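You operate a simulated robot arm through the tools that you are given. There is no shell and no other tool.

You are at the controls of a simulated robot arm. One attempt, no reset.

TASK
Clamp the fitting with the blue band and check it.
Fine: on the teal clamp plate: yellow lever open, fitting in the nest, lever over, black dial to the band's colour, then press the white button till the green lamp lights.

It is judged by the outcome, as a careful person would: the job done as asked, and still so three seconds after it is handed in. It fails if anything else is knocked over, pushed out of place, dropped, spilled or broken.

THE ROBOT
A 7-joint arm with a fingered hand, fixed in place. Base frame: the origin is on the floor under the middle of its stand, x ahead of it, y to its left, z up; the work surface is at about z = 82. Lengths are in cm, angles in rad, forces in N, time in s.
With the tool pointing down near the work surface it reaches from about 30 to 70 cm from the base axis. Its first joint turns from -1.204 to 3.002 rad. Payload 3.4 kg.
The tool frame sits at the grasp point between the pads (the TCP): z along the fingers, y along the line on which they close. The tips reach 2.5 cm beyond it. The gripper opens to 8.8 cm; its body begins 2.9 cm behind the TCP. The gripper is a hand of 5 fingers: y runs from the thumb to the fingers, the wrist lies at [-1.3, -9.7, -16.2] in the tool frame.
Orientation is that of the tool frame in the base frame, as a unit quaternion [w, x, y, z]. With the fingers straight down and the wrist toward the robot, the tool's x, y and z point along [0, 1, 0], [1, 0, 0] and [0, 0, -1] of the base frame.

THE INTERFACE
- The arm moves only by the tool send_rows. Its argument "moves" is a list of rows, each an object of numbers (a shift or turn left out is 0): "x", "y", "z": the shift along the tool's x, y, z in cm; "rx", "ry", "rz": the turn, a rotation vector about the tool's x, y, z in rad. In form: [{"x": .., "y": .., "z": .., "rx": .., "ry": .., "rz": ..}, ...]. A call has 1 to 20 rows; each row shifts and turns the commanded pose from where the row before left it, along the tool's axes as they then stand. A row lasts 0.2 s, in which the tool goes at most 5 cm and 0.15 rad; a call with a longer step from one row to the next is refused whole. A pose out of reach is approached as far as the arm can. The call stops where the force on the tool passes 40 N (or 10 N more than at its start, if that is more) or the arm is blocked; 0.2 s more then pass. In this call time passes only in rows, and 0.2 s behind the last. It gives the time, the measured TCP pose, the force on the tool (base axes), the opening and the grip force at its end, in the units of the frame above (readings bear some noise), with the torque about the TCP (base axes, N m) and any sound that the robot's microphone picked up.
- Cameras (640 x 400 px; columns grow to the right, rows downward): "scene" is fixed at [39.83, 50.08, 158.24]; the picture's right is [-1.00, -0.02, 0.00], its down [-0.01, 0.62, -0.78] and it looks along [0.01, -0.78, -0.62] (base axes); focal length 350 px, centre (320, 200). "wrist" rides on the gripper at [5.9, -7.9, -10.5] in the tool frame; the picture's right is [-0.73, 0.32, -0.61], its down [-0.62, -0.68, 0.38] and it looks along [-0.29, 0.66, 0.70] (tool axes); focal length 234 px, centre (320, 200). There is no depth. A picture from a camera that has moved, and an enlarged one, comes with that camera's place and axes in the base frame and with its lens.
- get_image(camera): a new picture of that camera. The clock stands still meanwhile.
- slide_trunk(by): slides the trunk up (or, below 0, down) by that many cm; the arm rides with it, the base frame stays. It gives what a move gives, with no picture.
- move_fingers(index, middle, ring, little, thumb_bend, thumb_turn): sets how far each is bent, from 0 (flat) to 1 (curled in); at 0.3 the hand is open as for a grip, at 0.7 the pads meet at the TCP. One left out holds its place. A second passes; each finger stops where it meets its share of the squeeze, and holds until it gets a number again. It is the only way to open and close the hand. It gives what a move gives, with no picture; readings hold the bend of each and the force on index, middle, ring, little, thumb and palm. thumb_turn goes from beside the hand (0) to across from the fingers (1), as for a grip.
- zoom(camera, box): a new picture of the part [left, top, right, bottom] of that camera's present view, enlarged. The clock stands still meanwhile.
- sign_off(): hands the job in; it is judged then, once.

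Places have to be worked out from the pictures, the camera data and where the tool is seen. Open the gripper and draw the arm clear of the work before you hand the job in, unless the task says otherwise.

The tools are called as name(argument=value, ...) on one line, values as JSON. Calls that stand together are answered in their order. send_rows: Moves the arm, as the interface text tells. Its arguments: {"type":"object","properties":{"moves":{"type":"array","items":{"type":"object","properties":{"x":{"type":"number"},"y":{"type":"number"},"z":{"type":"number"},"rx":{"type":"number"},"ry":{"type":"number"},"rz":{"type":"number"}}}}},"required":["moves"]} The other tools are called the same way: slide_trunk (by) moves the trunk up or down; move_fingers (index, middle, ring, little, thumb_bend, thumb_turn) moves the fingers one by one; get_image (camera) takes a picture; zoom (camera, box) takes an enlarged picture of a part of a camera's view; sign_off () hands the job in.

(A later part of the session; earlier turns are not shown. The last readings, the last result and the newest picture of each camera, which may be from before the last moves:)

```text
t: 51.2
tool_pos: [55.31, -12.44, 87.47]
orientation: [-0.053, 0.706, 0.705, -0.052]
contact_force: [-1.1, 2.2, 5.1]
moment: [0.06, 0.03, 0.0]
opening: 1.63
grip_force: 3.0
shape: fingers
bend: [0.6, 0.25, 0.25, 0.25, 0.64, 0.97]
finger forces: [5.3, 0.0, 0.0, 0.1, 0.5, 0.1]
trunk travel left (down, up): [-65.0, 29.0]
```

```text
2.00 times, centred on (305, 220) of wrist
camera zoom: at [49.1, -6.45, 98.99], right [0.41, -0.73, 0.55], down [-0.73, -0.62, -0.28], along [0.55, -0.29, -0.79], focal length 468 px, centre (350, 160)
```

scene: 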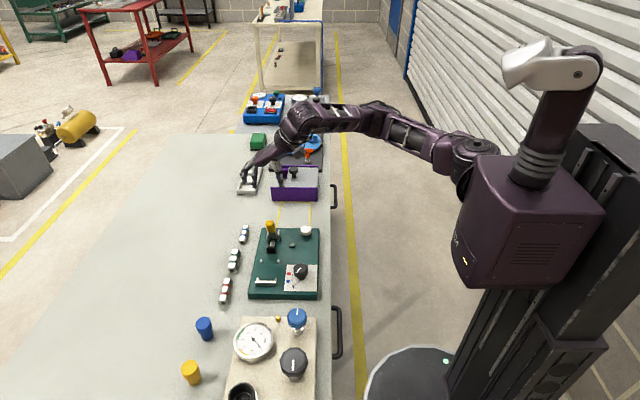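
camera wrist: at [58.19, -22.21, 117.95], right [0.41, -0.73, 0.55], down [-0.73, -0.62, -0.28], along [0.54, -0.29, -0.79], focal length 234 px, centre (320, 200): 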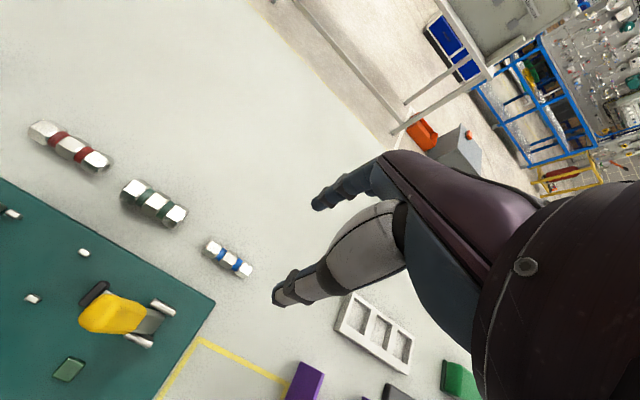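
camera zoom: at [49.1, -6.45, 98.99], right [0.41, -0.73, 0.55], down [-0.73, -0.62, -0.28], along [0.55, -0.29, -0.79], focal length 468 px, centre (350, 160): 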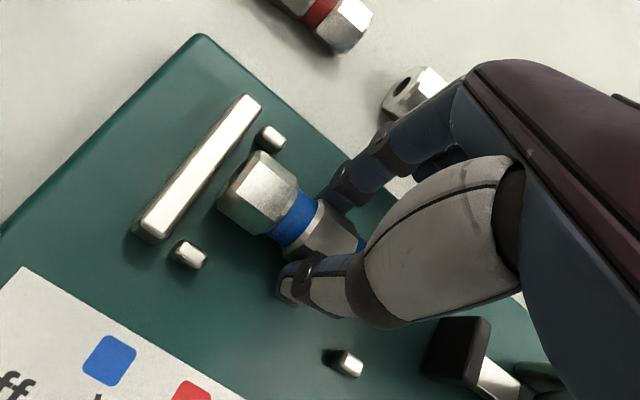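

The thumb has released; the index is still loaded, likely touching the plate. I'll open both more and lift slightly.

send_rows(moves=[{"z": -0.2, "y": -0.03}])

move_fingers(index=0.5, thumb_bend=0.55)

zoom(camera="scene", box=[235, 225, 315, 285])

zoom(camera="wrist", box=[180, 120, 430, 320])

```text
t: 51.6
tool_pos: [55.5, -12.53, 87.56]
orientation: [-0.053, 0.705, 0.705, -0.053]
contact_force: [-0.5, 0.1, 0.6]
moment: [0.0, -0.01, 0.0]
opening: 1.87
grip_force: 0.5
shape: fingers
bend: [0.57, 0.25, 0.25, 0.25, 0.64, 0.97]
finger forces: [0.8, 0.0, 0.1, 0.0, 0.0, 0.0]
trunk travel left (down, up): [-65.0, 29.0]
```

```text
t: 52.6
tool_pos: [55.39, -12.36, 87.61]
orientation: [-0.053, 0.705, 0.705, -0.053]
contact_force: [-0.5, -0.2, 2.6]
moment: [0.0, -0.01, -0.01]
opening: 3.46
grip_force: 0.3
shape: fingers
bend: [0.51, 0.25, 0.25, 0.25, 0.55, 0.97]
finger forces: [1.6, 0.0, 0.0, 0.0, 0.0, 0.1]
trunk travel left (down, up): [-65.0, 29.0]
```

```text
6.67 times, centred on (275, 255) of scene
camera zoom: at [39.83, 50.08, 158.24], right [-1.0, -0.02, 0.0], down [-0.01, 0.62, -0.78], along [0.01, -0.78, -0.62], focal length 2336 px, centre (620, -167)
```

zoom: 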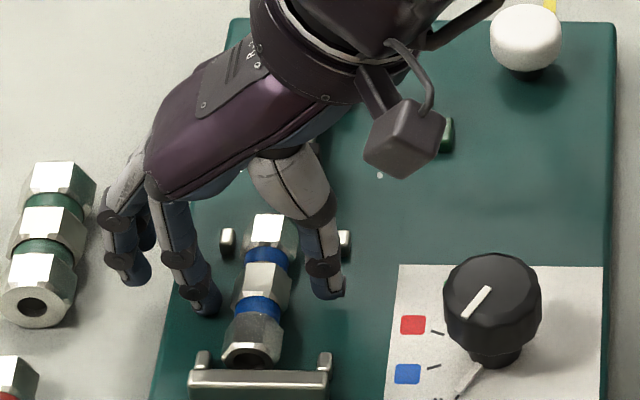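

```text
2.00 times, centred on (305, 220) of wrist
camera zoom: at [49.19, -6.49, 99.17], right [0.41, -0.73, 0.55], down [-0.73, -0.62, -0.28], along [0.55, -0.29, -0.79], focal length 468 px, centre (350, 160)
```

zoom: 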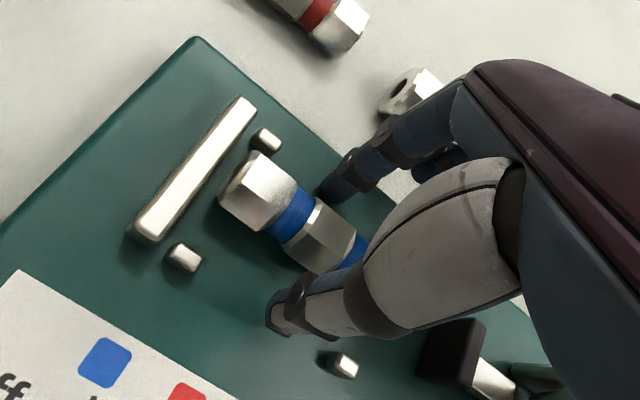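

The fitting rests flat in the nest but about 0.5 cm off-centre toward +x. I'll nudge it with the index by shifting the hand 0.55 cm toward -x, slightly raised.

send_rows(moves=[{"z": -0.2, "y": -0.03}, {"y": -0.3, "z": 0.045}, {"y": -0.3, "z": 0.045}])

zoom(camera="scene", box=[235, 225, 315, 285])

zoom(camera="wrist", box=[180, 120, 430, 320])

```text
t: 53.4
tool_pos: [54.88, -12.4, 87.95]
orientation: [-0.053, 0.706, 0.704, -0.053]
contact_force: [-0.6, 0.7, -0.1]
moment: [0.01, 0.02, -0.02]
opening: 3.59
grip_force: 0.0
shape: fingers
bend: [0.5, 0.25, 0.25, 0.25, 0.55, 0.97]
finger forces: [0.1, 0.0, 0.2, 0.1, 0.1, 0.0]
trunk travel left (down, up): [-65.0, 29.0]
```

```text
6.67 times, centred on (275, 255) of scene
camera zoom: at [39.83, 50.08, 158.24], right [-1.0, -0.02, 0.0], down [-0.01, 0.62, -0.78], along [0.01, -0.78, -0.62], focal length 2336 px, centre (620, -167)
```

zoom: 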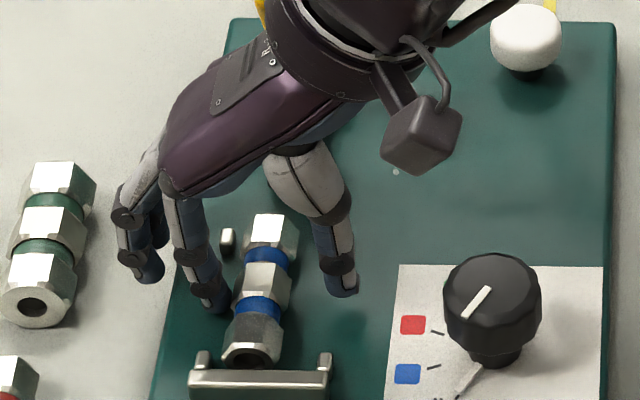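

```text
2.00 times, centred on (305, 220) of wrist
camera zoom: at [48.62, -6.46, 99.37], right [0.41, -0.73, 0.55], down [-0.73, -0.62, -0.28], along [0.55, -0.29, -0.79], focal length 468 px, centre (350, 160)
```

zoom: 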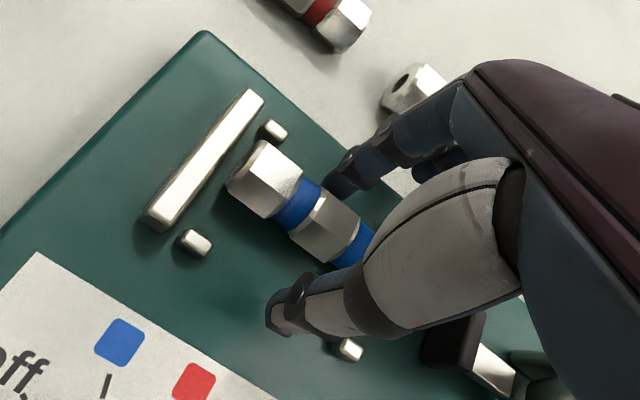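

The index is just reaching the fitting; it hasn't moved yet. I'll shift another 0.5 cm.

send_rows(moves=[{"y": -0.25, "z": 0.038}, {"y": -0.25, "z": 0.038}])

zoom(camera="scene", box=[235, 225, 315, 285])

zoom(camera="wrist", box=[180, 120, 430, 320])

```text
t: 54.0
tool_pos: [54.2, -12.44, 87.85]
orientation: [-0.053, 0.706, 0.704, -0.053]
contact_force: [-0.3, 0.3, 0.3]
moment: [-0.01, -0.02, -0.01]
opening: 3.59
grip_force: 0.2
shape: fingers
bend: [0.5, 0.25, 0.25, 0.25, 0.55, 0.97]
finger forces: [0.1, 0.0, 0.0, 0.1, 0.1, 0.0]
trunk travel left (down, up): [-65.0, 29.0]
```

```text
6.67 times, centred on (275, 255) of scene
camera zoom: at [39.83, 50.08, 158.24], right [-1.0, -0.02, 0.0], down [-0.01, 0.62, -0.78], along [0.01, -0.78, -0.62], focal length 2336 px, centre (620, -167)
```

zoom: 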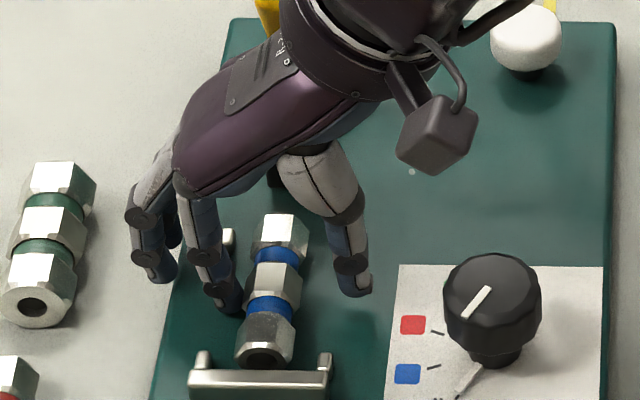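

```text
2.00 times, centred on (305, 220) of wrist
camera zoom: at [48.08, -6.49, 99.37], right [0.41, -0.73, 0.55], down [-0.73, -0.62, -0.28], along [0.55, -0.29, -0.79], focal length 468 px, centre (350, 160)
```

zoom: 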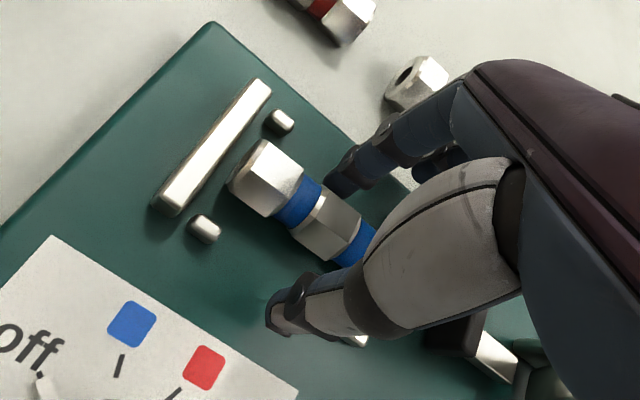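

The fitting is now centred between the pegs. I'll open the fingers and lift straight up.

move_fingers(index=0.4, thumb_bend=0.48)

send_rows(moves=[{"z": -1.5, "y": -0.23}, {"z": -2.5, "y": -0.377}, {"z": -3.5, "y": -0.53}, {"z": -3.5, "y": -0.53}, {"rx": -0.08}, {"rx": -0.07}])

zoom(camera="scene", box=[240, 205, 320, 285])

zoom(camera="wrist", box=[60, 120, 400, 360])

```text
t: 55.0
tool_pos: [54.41, -12.51, 87.72]
orientation: [-0.053, 0.705, 0.705, -0.053]
contact_force: [0.8, -0.3, 0.8]
moment: [-0.02, -0.02, -0.05]
opening: 5.46
grip_force: 0.1
shape: fingers
bend: [0.4, 0.25, 0.25, 0.25, 0.48, 0.97]
finger forces: [0.0, 0.1, 0.0, 0.0, 0.0, 0.0]
trunk travel left (down, up): [-65.0, 29.0]
```

```text
t: 56.4
tool_pos: [54.17, -12.36, 98.92]
orientation: [0.0, 0.708, 0.707, -0.001]
contact_force: [0.6, 0.3, -0.1]
moment: [-0.02, 0.01, -0.02]
opening: 5.43
grip_force: 0.2
shape: fingers
bend: [0.4, 0.25, 0.25, 0.25, 0.48, 0.97]
finger forces: [0.1, 0.0, 0.1, 0.1, 0.0, 0.1]
trunk travel left (down, up): [-65.0, 29.0]
```

```text
5.00 times, centred on (280, 245) of scene
camera zoom: at [39.83, 50.08, 158.24], right [-1.0, -0.02, 0.0], down [-0.01, 0.62, -0.78], along [0.01, -0.78, -0.62], focal length 1752 px, centre (520, -25)
```

zoom: 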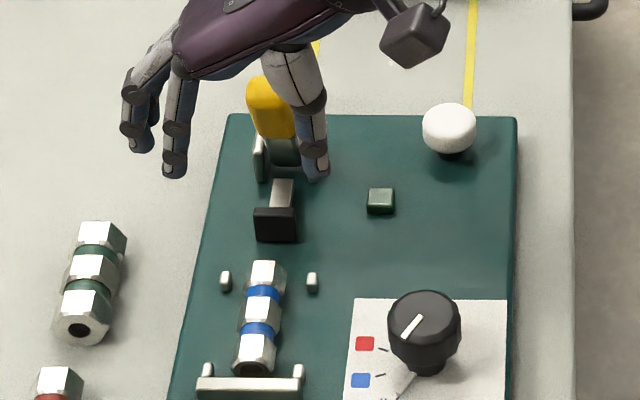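

```text
1.67 times, centred on (230, 240) of wrist
camera zoom: at [46.4, -6.48, 109.45], right [0.32, -0.73, 0.61], down [-0.68, -0.62, -0.38], along [0.66, -0.29, -0.7], focal length 390 px, centre (470, 133)
```

zoom: 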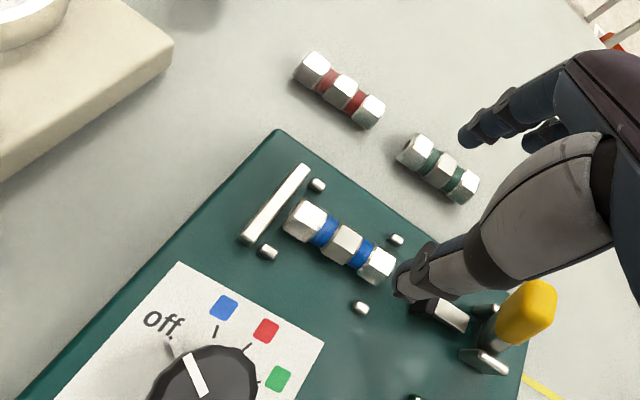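

The fitting lies nicely in the nest. Next I'll close thumb and index together as a pusher and go to the +y side of the lever handle, as I did before.

move_fingers(index=0.7, thumb_bend=0.72)

send_rows(moves=[{"x": -2.9, "y": 0.3, "z": -0.5}, {"x": -2.7, "y": 0.2}, {"z": 2.5}, {"z": 2.5}])

zoom(camera="scene", box=[233, 195, 329, 255])

zoom(camera="wrist", box=[140, 140, 440, 340])

```text
t: 57.4
tool_pos: [54.32, -12.43, 98.93]
orientation: [0.0, 0.707, 0.707, 0.0]
contact_force: [-0.3, 0.2, -0.1]
moment: [-0.02, 0.01, -0.01]
opening: 0.0
grip_force: 0.1
shape: fingers
bend: [0.69, 0.25, 0.25, 0.25, 0.72, 0.97]
finger forces: [0.0, 0.0, 0.0, 0.0, 0.1, 0.1]
trunk travel left (down, up): [-65.0, 29.0]
```

```text
t: 58.4
tool_pos: [54.92, -18.1, 94.51]
orientation: [0.001, 0.708, 0.706, 0.0]
contact_force: [0.4, -0.1, -0.3]
moment: [-0.01, 0.01, 0.01]
opening: 0.0
grip_force: 0.1
shape: fingers
bend: [0.69, 0.25, 0.25, 0.25, 0.72, 0.97]
finger forces: [0.0, 0.0, 0.0, 0.0, 0.1, 0.0]
trunk travel left (down, up): [-65.0, 29.0]
```

```text
6.67 times, centred on (281, 225) of scene
camera zoom: at [39.83, 50.08, 158.24], right [-1.0, -0.02, 0.0], down [-0.01, 0.62, -0.78], along [0.01, -0.78, -0.62], focal length 2336 px, centre (580, 33)
```

zoom: 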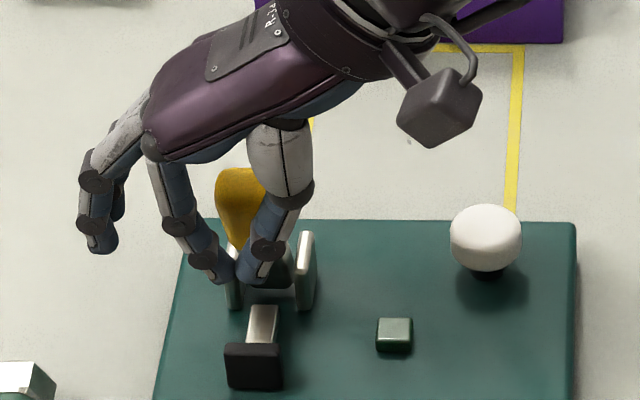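

```text
2.00 times, centred on (290, 240) of wrist
camera zoom: at [46.94, -12.12, 104.94], right [0.32, -0.73, 0.61], down [-0.68, -0.62, -0.38], along [0.66, -0.29, -0.7], focal length 468 px, centre (380, 120)
```

zoom: 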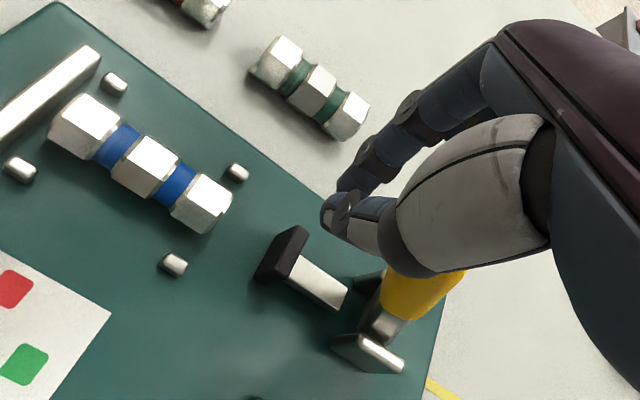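

The fingers are in the same place as the previous push. I'm pushing the lever back toward -y.

send_rows(moves=[{"x": -0.6}, {"x": -0.6}, {"x": -0.6}, {"x": -0.6}, {"x": -0.6}, {"x": -0.6}, {"x": -0.6}, {"x": -0.6}, {"x": -0.6}, {"x": -0.6}, {"x": -0.5}, {"x": -0.4}])

zoom(camera="scene", box=[233, 195, 329, 265])

zoom(camera="wrist", box=[40, 140, 340, 340])

```text
t: 61.0
tool_pos: [54.7, -24.9, 94.43]
orientation: [0.0, 0.708, 0.706, -0.001]
contact_force: [-0.2, 1.1, -0.4]
moment: [0.03, -0.02, 0.0]
opening: 0.02
grip_force: 0.0
shape: fingers
bend: [0.69, 0.25, 0.25, 0.25, 0.72, 0.97]
finger forces: [0.0, 0.0, 0.1, 0.0, 0.0, 0.1]
trunk travel left (down, up): [-65.0, 29.0]
```

```text
5.71 times, centred on (281, 230) of scene
camera zoom: at [39.83, 50.08, 158.24], right [-1.0, -0.02, 0.0], down [-0.01, 0.62, -0.78], along [0.01, -0.78, -0.62], focal length 2002 px, centre (543, 29)
```

zoom: 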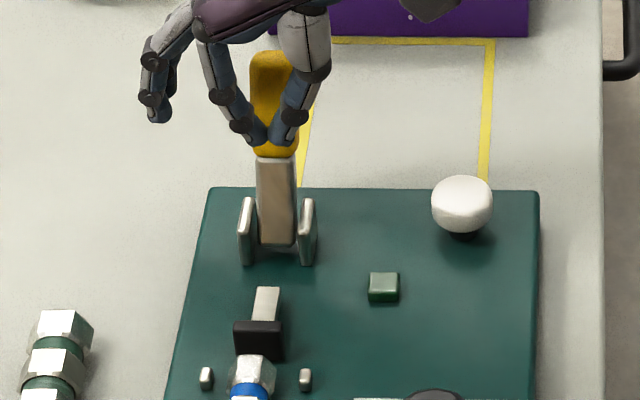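

```text
2.00 times, centred on (190, 240) of wrist
camera zoom: at [46.87, -18.99, 104.92], right [0.32, -0.73, 0.61], down [-0.68, -0.62, -0.38], along [0.66, -0.29, -0.7], focal length 468 px, centre (580, 120)
```

zoom: 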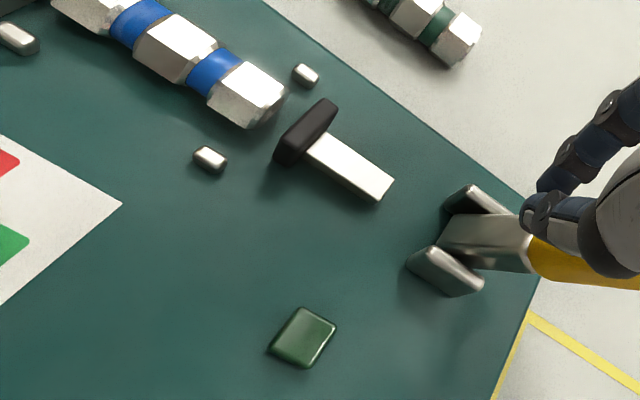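

The lever is essentially back at its closed position and the pad is right by the fitting's end. I'll push a touch further to confirm it's fully over.

send_rows(moves=[{"x": -0.4}, {"x": -0.4}, {"x": -0.3}, {"x": -0.2}])

zoom(camera="scene", box=[233, 195, 329, 265])

zoom(camera="wrist", box=[40, 140, 340, 340])

```text
t: 62.0
tool_pos: [54.68, -26.37, 94.47]
orientation: [0.0, 0.708, 0.706, 0.001]
contact_force: [-0.3, 0.1, -0.4]
moment: [0.0, -0.01, 0.02]
opening: 0.02
grip_force: 0.1
shape: fingers
bend: [0.69, 0.25, 0.25, 0.25, 0.72, 0.97]
finger forces: [0.1, 0.1, 0.0, 0.0, 0.0, 0.0]
trunk travel left (down, up): [-65.0, 29.0]
```

```text
5.71 times, centred on (281, 230) of scene
camera zoom: at [39.83, 50.08, 158.24], right [-1.0, -0.02, 0.0], down [-0.01, 0.62, -0.78], along [0.01, -0.78, -0.62], focal length 2002 px, centre (543, 29)
```

zoom: 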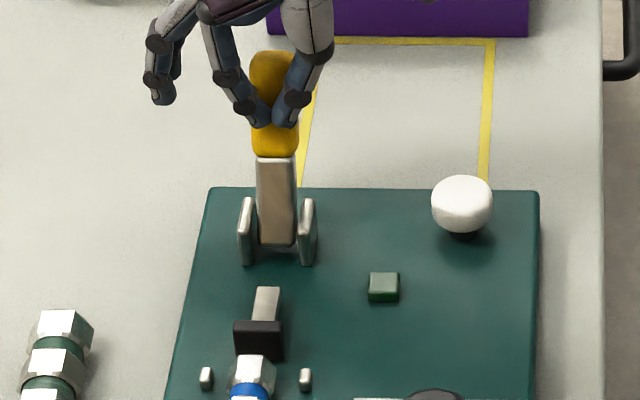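

```text
2.00 times, centred on (190, 240) of wrist
camera zoom: at [46.88, -20.32, 104.94], right [0.32, -0.73, 0.61], down [-0.68, -0.62, -0.38], along [0.66, -0.29, -0.7], focal length 468 px, centre (580, 120)
```

zoom: 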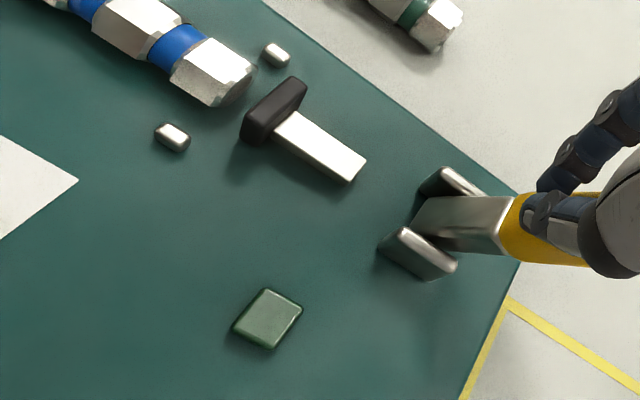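

The lever is at its stop with no residual force. I'll zoom in on the pad-to-fitting gap from both cameras.

zoom(camera="scene", box=[255, 235, 311, 285])

zoom(camera="wrist", box=[20, 120, 220, 245])

```text
8.00 times, centred on (283, 260) of scene
camera zoom: at [39.83, 50.08, 158.24], right [-1.0, -0.02, 0.0], down [-0.01, 0.62, -0.78], along [0.01, -0.78, -0.62], focal length 2803 px, centre (616, -280)
```

zoom: 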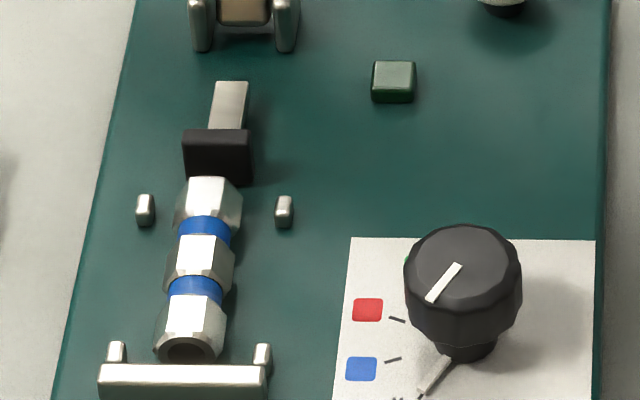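

```text
3.20 times, centred on (120, 182) of wrist
camera zoom: at [46.88, -20.32, 104.94], right [0.32, -0.73, 0.61], down [-0.68, -0.62, -0.38], along [0.66, -0.29, -0.7], focal length 749 px, centre (960, 256)
```

zoom: 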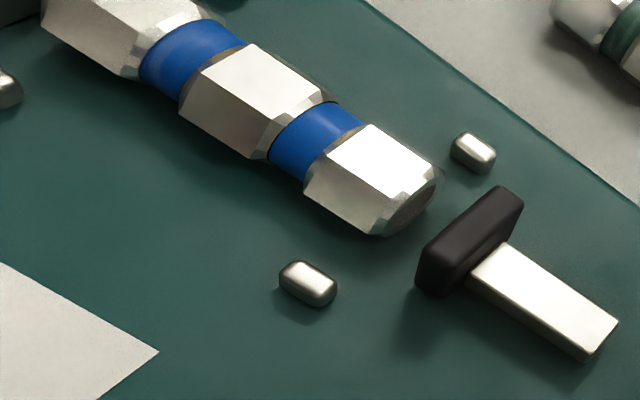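

The pad is clearly still more than 1 cm short of the fitting, so the lever isn't really over yet; this resting position may be just a detent. I'll push further backward in small steps, watching force and plunger.

send_rows(moves=[{"x": -0.3}, {"x": -0.3}, {"x": -0.3}])

zoom(camera="scene", box=[233, 195, 329, 265])

```text
t: 62.8
tool_pos: [54.78, -26.58, 94.53]
orientation: [0.001, 0.707, 0.707, 0.0]
contact_force: [-1.3, 14.4, 3.2]
moment: [0.35, 0.0, 0.1]
opening: 0.01
grip_force: 7.5
shape: fingers
bend: [0.69, 0.25, 0.25, 0.25, 0.72, 0.97]
finger forces: [12.4, 0.0, 0.1, 0.1, 2.2, 0.0]
trunk travel left (down, up): [-65.0, 29.0]
```

```text
5.71 times, centred on (281, 230) of scene
camera zoom: at [39.83, 50.08, 158.24], right [-1.0, -0.02, 0.0], down [-0.01, 0.62, -0.78], along [0.01, -0.78, -0.62], focal length 2002 px, centre (543, 29)
```

zoom: 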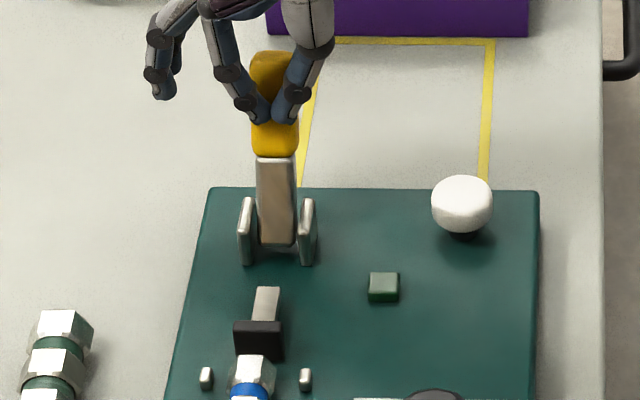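

There's no movement at about 14 N, so this is the hard closed stop: the lever is fully over with the fitting enclosed between bar and pad. I'll back off, lift away, and look at the dial closely.

send_rows(moves=[{"x": 0.6}, {"x": 0.6}, {"z": -3}, {"z": -3.5}, {"z": -3.5}])

send_rows(moves=[{"x": 3, "y": -2}, {"x": 3, "y": -2}, {"x": 3, "y": -2}, {"x": 3, "y": -2}])

zoom(camera="scene", box=[240, 195, 336, 295])

get_image(camera="wrist")

```text
t: 64.0
tool_pos: [54.91, -26.05, 104.48]
orientation: [0.0, 0.708, 0.706, 0.0]
contact_force: [0.3, 0.9, 0.9]
moment: [0.0, 0.02, 0.01]
opening: 0.0
grip_force: 0.0
shape: fingers
bend: [0.69, 0.25, 0.25, 0.25, 0.72, 0.97]
finger forces: [0.0, 0.0, 0.0, 0.0, 0.1, 0.0]
trunk travel left (down, up): [-65.0, 29.0]
```

```text
t: 65.0
tool_pos: [46.91, -13.88, 104.4]
orientation: [0.002, 0.707, 0.707, 0.0]
contact_force: [-0.5, 0.1, -0.1]
moment: [-0.01, -0.01, -0.01]
opening: 0.0
grip_force: 0.0
shape: fingers
bend: [0.69, 0.25, 0.25, 0.25, 0.72, 0.97]
finger forces: [0.0, 0.1, 0.0, 0.1, 0.0, 0.1]
trunk travel left (down, up): [-65.0, 29.0]
```

```text
4.00 times, centred on (288, 245) of scene
camera zoom: at [39.83, 50.08, 158.24], right [-1.0, -0.02, 0.0], down [-0.01, 0.62, -0.78], along [0.01, -0.78, -0.62], focal length 1401 px, centre (448, 20)
```

zoom: 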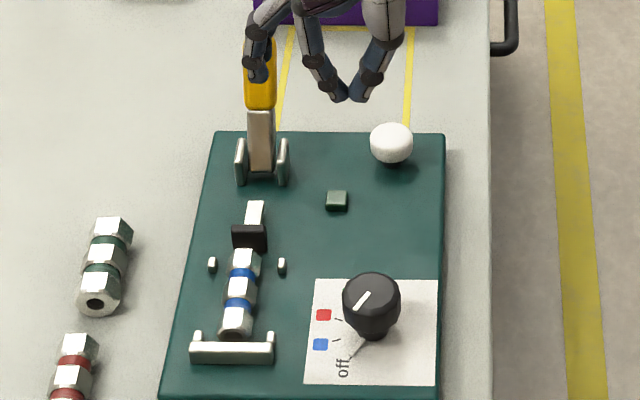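

```text
taken
camera wrist: at [39.03, -7.84, 114.93], right [0.32, -0.73, 0.61], down [-0.68, -0.62, -0.38], along [0.66, -0.29, -0.7], focal length 234 px, centre (320, 200)
```

wrist: 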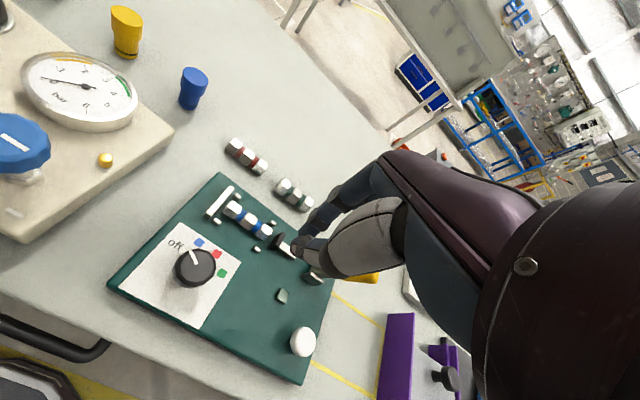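

The lever stayed back. Next I'll look at the dial up close from the wrist camera.

zoom(camera="wrist", box=[110, 210, 270, 330])

zoom(camera="scene", box=[268, 258, 324, 298])

```text
3.33 times, centred on (190, 270) of wrist
camera zoom: at [39.03, -7.84, 114.93], right [0.32, -0.73, 0.61], down [-0.68, -0.62, -0.38], along [0.66, -0.29, -0.7], focal length 781 px, centre (753, -33)
```

zoom: 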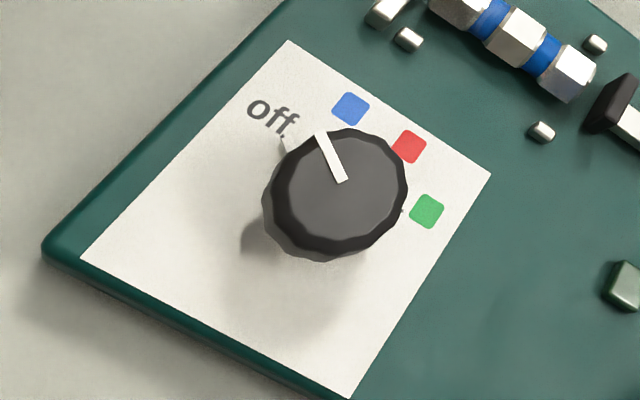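

```text
10.00 times, centred on (296, 278) of scene
camera zoom: at [39.83, 50.08, 158.24], right [-1.0, -0.02, 0.0], down [-0.01, 0.62, -0.78], along [0.01, -0.78, -0.62], focal length 3503 px, centre (560, -580)
```

zoom: 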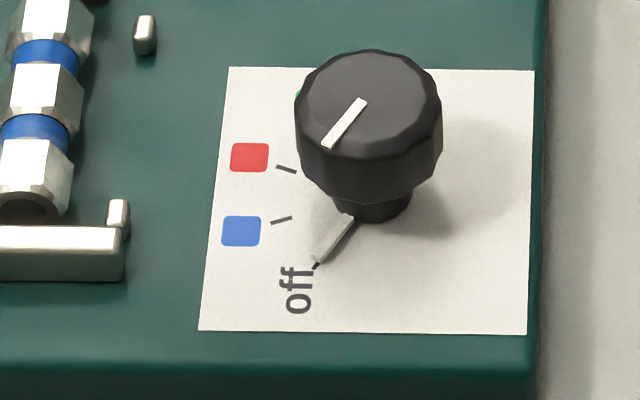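

I place the knob centre at about (45.5, -9.6), top z≈88.3, pointer at "off". Blue is roughly 40° clockwise (seen from above). I'll pre-rotate the hand counter-clockwise, open the pinch to straddle the knob, and descend partway.

move_fingers(index=0.36, thumb_bend=0.4, middle=0.2, ring=0.2, little=0.2)

send_rows(moves=[{"x": 1.7, "y": -0.55}, {"x": 1.73, "y": -0.55}, {"rz": -0.12}, {"rz": -0.12}, {"rz": -0.11}, {"z": 3.5}, {"z": 3.5}, {"z": 3}])

zoom(camera="scene", box=[250, 215, 346, 295])

zoom(camera="wrist", box=[120, 120, 440, 340])

```text
t: 66.0
tool_pos: [46.92, -13.93, 104.35]
orientation: [0.0, 0.708, 0.706, 0.0]
contact_force: [0.1, 0.3, -0.1]
moment: [0.02, 0.0, 0.0]
opening: 6.73
grip_force: 0.1
shape: fingers
bend: [0.36, 0.2, 0.2, 0.2, 0.4, 0.97]
finger forces: [0.1, 0.0, 0.1, 0.1, 0.1, 0.0]
trunk travel left (down, up): [-65.0, 29.0]
```

```text
t: 67.8
tool_pos: [45.72, -10.52, 94.37]
orientation: [0.0, 0.573, 0.819, 0.0]
contact_force: [-0.6, 0.2, -0.4]
moment: [-0.01, -0.02, -0.03]
opening: 6.76
grip_force: 0.0
shape: fingers
bend: [0.36, 0.2, 0.2, 0.2, 0.4, 0.97]
finger forces: [0.1, 0.0, 0.1, 0.0, 0.1, 0.0]
trunk travel left (down, up): [-65.0, 29.0]
```

```text
5.00 times, centred on (298, 255) of scene
camera zoom: at [39.83, 50.08, 158.24], right [-1.0, -0.02, 0.0], down [-0.01, 0.62, -0.78], along [0.01, -0.78, -0.62], focal length 1752 px, centre (430, -75)
```

zoom: 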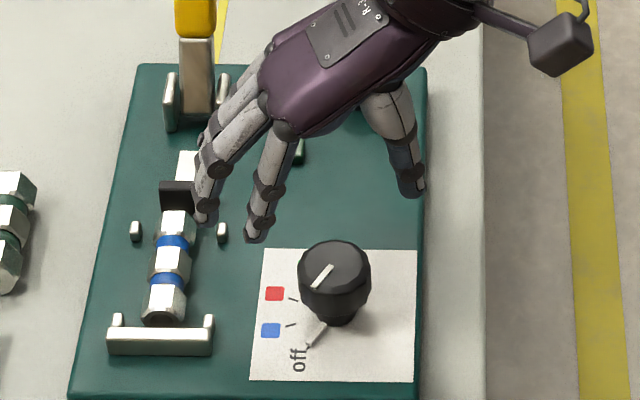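

```text
1.82 times, centred on (280, 230) of wrist
camera zoom: at [36.34, -7.64, 104.87], right [0.55, -0.57, 0.61], down [-0.43, -0.82, -0.38], along [0.72, -0.05, -0.7], focal length 426 px, centre (393, 146)
```

zoom: 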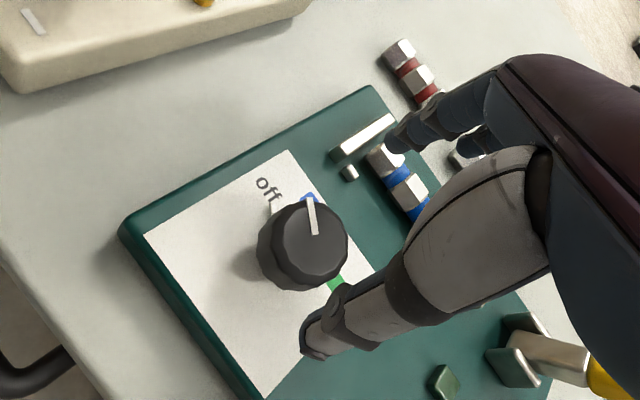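

The grip is well lined up, but the outer fingers reach close to the fitting in this yaw. I'll test in the air whether a more clockwise yaw is reachable, so the outer fingers stay away from the nest.

send_rows(moves=[{"rz": 0.14}, {"rz": 0.14}, {"rz": 0.14}, {"rz": 0.14}, {"rz": 0.14}, {"rz": 0.14}, {"rz": 0.14}])

zoom(camera="scene", box=[250, 215, 346, 295])

```text
t: 69.4
tool_pos: [45.77, -10.43, 94.4]
orientation: [0.001, 0.892, 0.451, 0.001]
contact_force: [-0.3, 0.4, 0.0]
moment: [-0.01, 0.01, 0.01]
opening: 6.74
grip_force: 0.0
shape: fingers
bend: [0.36, 0.2, 0.2, 0.2, 0.4, 0.97]
finger forces: [0.0, 0.1, 0.1, 0.0, 0.0, 0.1]
trunk travel left (down, up): [-65.0, 29.0]
```

```text
5.00 times, centred on (298, 255) of scene
camera zoom: at [39.83, 50.08, 158.24], right [-1.0, -0.02, 0.0], down [-0.01, 0.62, -0.78], along [0.01, -0.78, -0.62], focal length 1752 px, centre (430, -75)
```

zoom: 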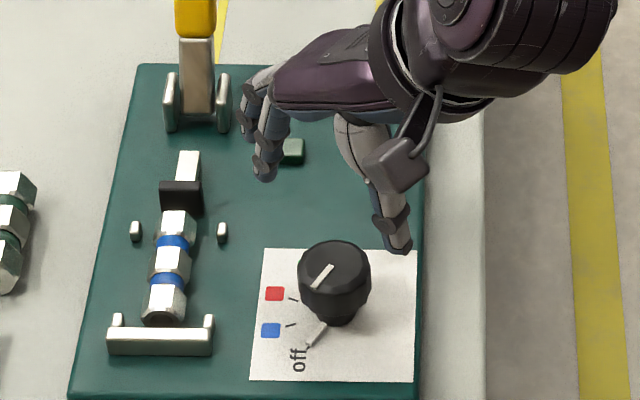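

A yaw of +0.63 is reachable, so I'll start near 0 yaw and finish clockwise. From the tick marks I get about 36° per step with knob centre ≈(45.35, -9.8). Rotating back, aligning and descending a bit.

send_rows(moves=[{"rz": -0.145}, {"rz": -0.145}, {"rz": -0.145}, {"rz": -0.145}, {"x": -0.27, "y": -0.47}, {"z": 2.4}])

zoom(camera="scene", box=[260, 225, 340, 295])

zoom(camera="wrist", box=[140, 140, 440, 340])

```text
t: 70.8
tool_pos: [45.36, -10.79, 91.96]
orientation: [0.0, 0.725, 0.689, 0.0]
contact_force: [0.2, 0.5, 0.5]
moment: [0.01, 0.01, -0.03]
opening: 6.73
grip_force: 0.0
shape: fingers
bend: [0.36, 0.2, 0.2, 0.2, 0.4, 0.97]
finger forces: [0.0, 0.0, 0.0, 0.0, 0.0, 0.0]
trunk travel left (down, up): [-65.0, 29.0]
```

```text
5.71 times, centred on (300, 260) of scene
camera zoom: at [39.83, 50.08, 158.24], right [-1.0, -0.02, 0.0], down [-0.01, 0.62, -0.78], along [0.01, -0.78, -0.62], focal length 2002 px, centre (434, -143)
```

zoom: 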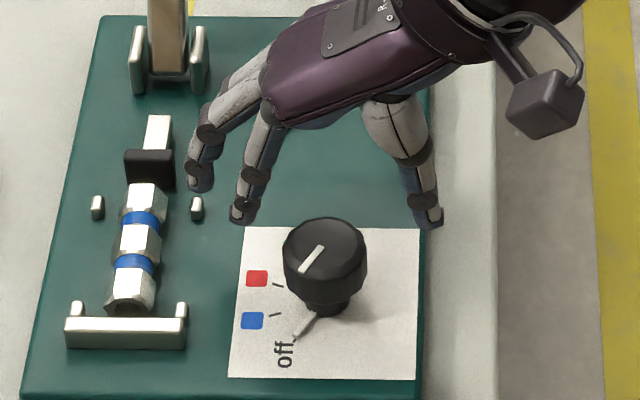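

```text
2.00 times, centred on (290, 240) of wrist
camera zoom: at [37.69, -4.42, 102.48], right [0.29, -0.74, 0.61], down [-0.71, -0.59, -0.38], along [0.64, -0.32, -0.7], focal length 468 px, centre (380, 120)
```

zoom: 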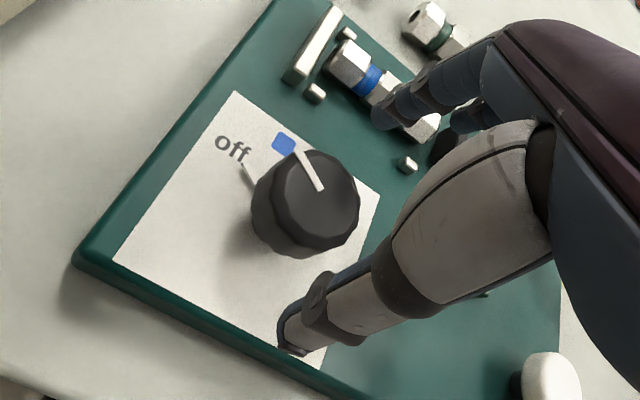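

The tips are slightly short of the knob centre in +y. I'll shift by (+0.3, +0.5) and descend until the pads are beside the knob.

send_rows(moves=[{"x": 0.5, "y": 0.3}, {"z": 1.5}, {"z": 1.5}])

zoom(camera="scene", box=[260, 235, 340, 295])

zoom(camera="wrist", box=[140, 140, 440, 340])

```text
t: 71.6
tool_pos: [45.49, -10.3, 89.02]
orientation: [-0.001, 0.725, 0.689, 0.0]
contact_force: [-0.3, -0.3, 0.8]
moment: [0.01, -0.04, -0.02]
opening: 6.77
grip_force: 0.1
shape: fingers
bend: [0.36, 0.2, 0.2, 0.2, 0.4, 0.97]
finger forces: [0.1, 0.1, 0.1, 0.1, 0.0, 0.0]
trunk travel left (down, up): [-65.0, 29.0]
```

```text
6.67 times, centred on (300, 265) of scene
camera zoom: at [39.83, 50.08, 158.24], right [-1.0, -0.02, 0.0], down [-0.01, 0.62, -0.78], along [0.01, -0.78, -0.62], focal length 2336 px, centre (453, -233)
```

zoom: 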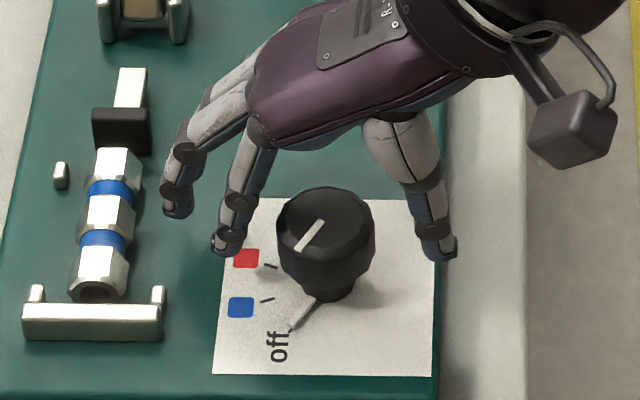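

```text
2.00 times, centred on (290, 240) of wrist
camera zoom: at [37.95, -3.9, 99.5], right [0.29, -0.74, 0.61], down [-0.71, -0.59, -0.38], along [0.64, -0.32, -0.7], focal length 468 px, centre (380, 120)
```

zoom: 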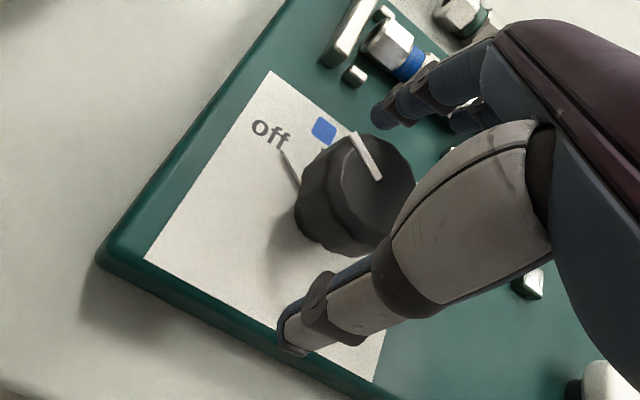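

The knob is centred between thumb and index. I'm closing onto it.

move_fingers(index=0.56, thumb_bend=0.6)

zoom(camera="scene", box=[260, 235, 340, 295])

zoom(camera="wrist", box=[140, 140, 440, 340])

```text
t: 72.6
tool_pos: [45.63, -10.3, 89.14]
orientation: [0.0, 0.725, 0.689, 0.0]
contact_force: [3.2, 0.2, -0.1]
moment: [0.02, -0.05, -0.02]
opening: 3.22
grip_force: 2.5
shape: fingers
bend: [0.51, 0.2, 0.2, 0.2, 0.58, 0.97]
finger forces: [3.4, 0.0, 0.0, 0.0, 1.0, 0.0]
trunk travel left (down, up): [-65.0, 29.0]
```

```text
6.67 times, centred on (300, 265) of scene
camera zoom: at [39.83, 50.08, 158.24], right [-1.0, -0.02, 0.0], down [-0.01, 0.62, -0.78], along [0.01, -0.78, -0.62], focal length 2336 px, centre (453, -233)
```

zoom: 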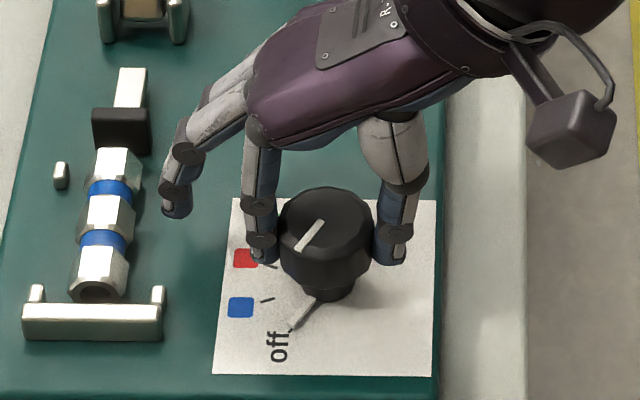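

```text
2.00 times, centred on (290, 240) of wrist
camera zoom: at [37.99, -3.89, 99.51], right [0.29, -0.74, 0.61], down [-0.71, -0.59, -0.38], along [0.64, -0.32, -0.7], focal length 468 px, centre (380, 120)
```

zoom: 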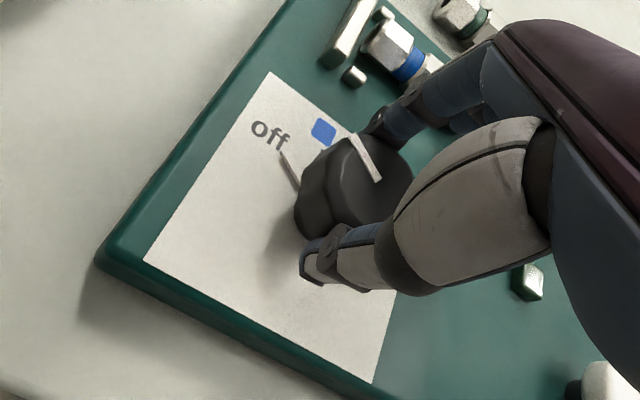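

The knob is held. I'll tighten, then rotate clockwise in small steps about the knob axis, starting with about half the turn.

move_fingers(index=0.63, thumb_bend=0.68)

send_rows(moves=[{"rz": 0.1, "y": -0.075}, {"rz": 0.1, "y": -0.075}, {"rz": 0.1, "y": -0.075}])

zoom(camera="scene", box=[260, 235, 340, 295])

zoom(camera="wrist", box=[140, 140, 440, 340])

```text
t: 73.6
tool_pos: [45.5, -10.26, 88.95]
orientation: [0.0, 0.725, 0.689, 0.0]
contact_force: [2.0, -0.6, -0.2]
moment: [0.05, -0.06, -0.03]
opening: 3.04
grip_force: 6.1
shape: fingers
bend: [0.51, 0.2, 0.2, 0.2, 0.61, 0.97]
finger forces: [6.7, 0.1, 0.0, 0.0, 5.0, 0.1]
trunk travel left (down, up): [-65.0, 29.0]
```

```text
t: 74.4
tool_pos: [45.45, -10.15, 88.93]
orientation: [0.0, 0.821, 0.572, 0.0]
contact_force: [5.1, 1.4, 0.8]
moment: [0.03, -0.13, 0.04]
opening: 3.02
grip_force: 6.4
shape: fingers
bend: [0.51, 0.2, 0.2, 0.2, 0.62, 0.97]
finger forces: [8.8, 0.0, 0.0, 0.0, 4.4, 0.0]
trunk travel left (down, up): [-65.0, 29.0]
```

```text
6.67 times, centred on (300, 265) of scene
camera zoom: at [39.83, 50.08, 158.24], right [-1.0, -0.02, 0.0], down [-0.01, 0.62, -0.78], along [0.01, -0.78, -0.62], focal length 2336 px, centre (453, -233)
```

zoom: 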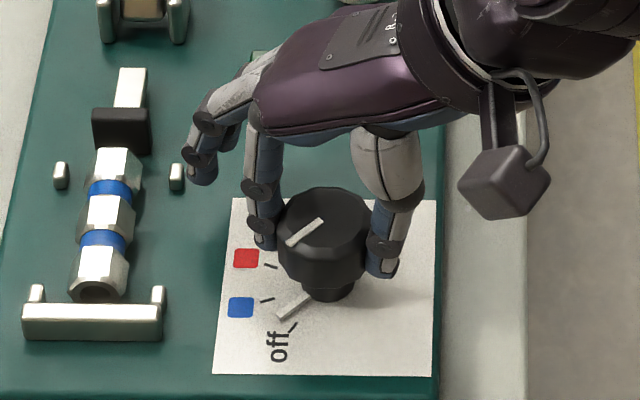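

```text
2.00 times, centred on (290, 240) of wrist
camera zoom: at [40.04, -1.83, 99.48], right [0.05, -0.79, 0.61], down [-0.85, -0.35, -0.38], along [0.52, -0.5, -0.7], focal length 468 px, centre (380, 120)
```

zoom: 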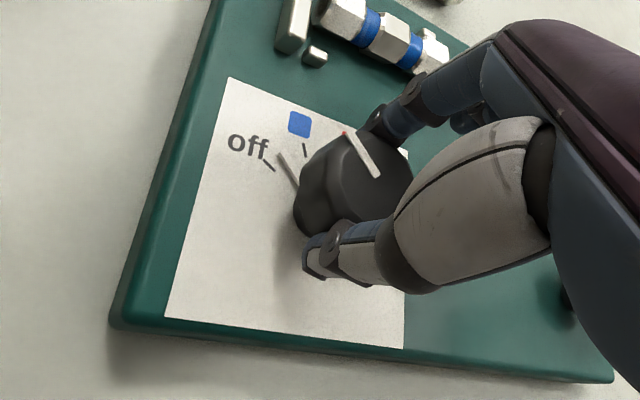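

The knob turns with the hand; the pointer is about halfway to blue. I'll continue the rest.

send_rows(moves=[{"rz": 0.1, "y": -0.075}, {"rz": 0.1, "y": -0.075}, {"rz": 0.1, "y": -0.075}])

zoom(camera="scene", box=[268, 255, 324, 295])

zoom(camera="wrist", box=[160, 140, 400, 300])

```text
t: 75.2
tool_pos: [45.13, -10.06, 89.07]
orientation: [0.0, 0.897, 0.442, 0.0]
contact_force: [7.0, 1.1, 1.7]
moment: [0.0, -0.18, 0.02]
opening: 3.01
grip_force: 6.8
shape: fingers
bend: [0.5, 0.2, 0.2, 0.2, 0.62, 0.96]
finger forces: [9.2, 0.0, 0.0, 0.1, 4.1, 0.1]
trunk travel left (down, up): [-65.0, 29.0]
```

```text
10.00 times, centred on (296, 275) of scene
camera zoom: at [39.83, 50.08, 158.24], right [-1.0, -0.02, 0.0], down [-0.01, 0.62, -0.78], along [0.01, -0.78, -0.62], focal length 3503 px, centre (560, -550)
```

zoom: 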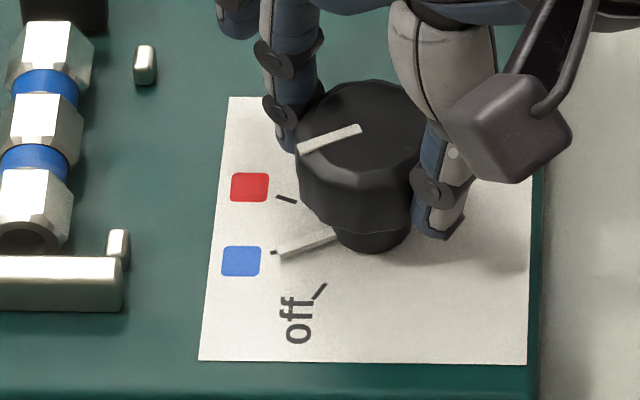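

```text
2.50 times, centred on (280, 220) of wrist
camera zoom: at [42.53, -0.51, 99.46], right [-0.19, -0.77, 0.61], down [-0.92, -0.08, -0.38], along [0.35, -0.63, -0.7], focal length 585 px, centre (420, 150)
```

zoom: 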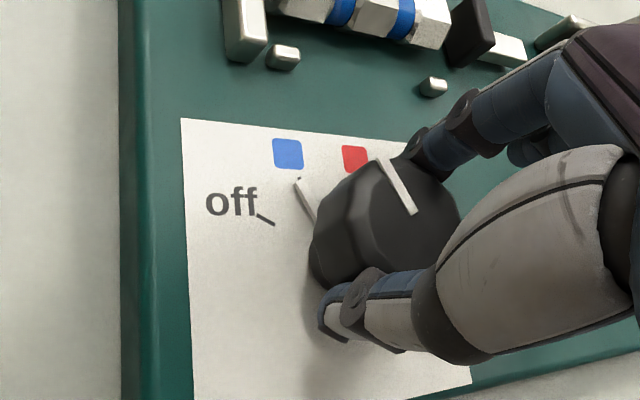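

The pointer looks to be at the blue tick. I'll zoom in further to check the alignment.

zoom(camera="scene", box=[286, 264, 314, 284])

zoom(camera="wrist", box=[235, 185, 315, 240])

```text
16.00 times, centred on (300, 274) of scene
camera zoom: at [39.83, 50.08, 158.24], right [-1.0, -0.02, 0.0], down [-0.01, 0.62, -0.78], along [0.01, -0.78, -0.62], focal length 5605 px, centre (640, -984)
```

zoom: 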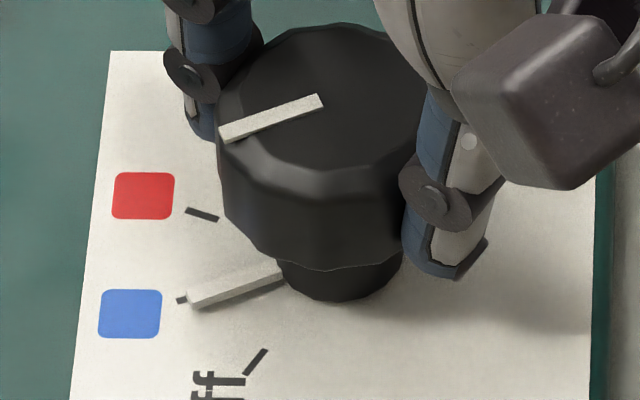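

```text
7.27 times, centred on (275, 212) of wrist
camera zoom: at [42.53, -0.51, 99.46], right [-0.19, -0.77, 0.61], down [-0.92, -0.08, -0.38], along [0.35, -0.63, -0.7], focal length 1703 px, centre (647, 109)
```

zoom: 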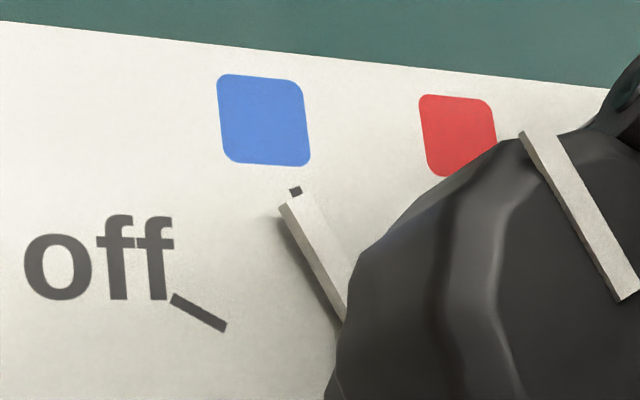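

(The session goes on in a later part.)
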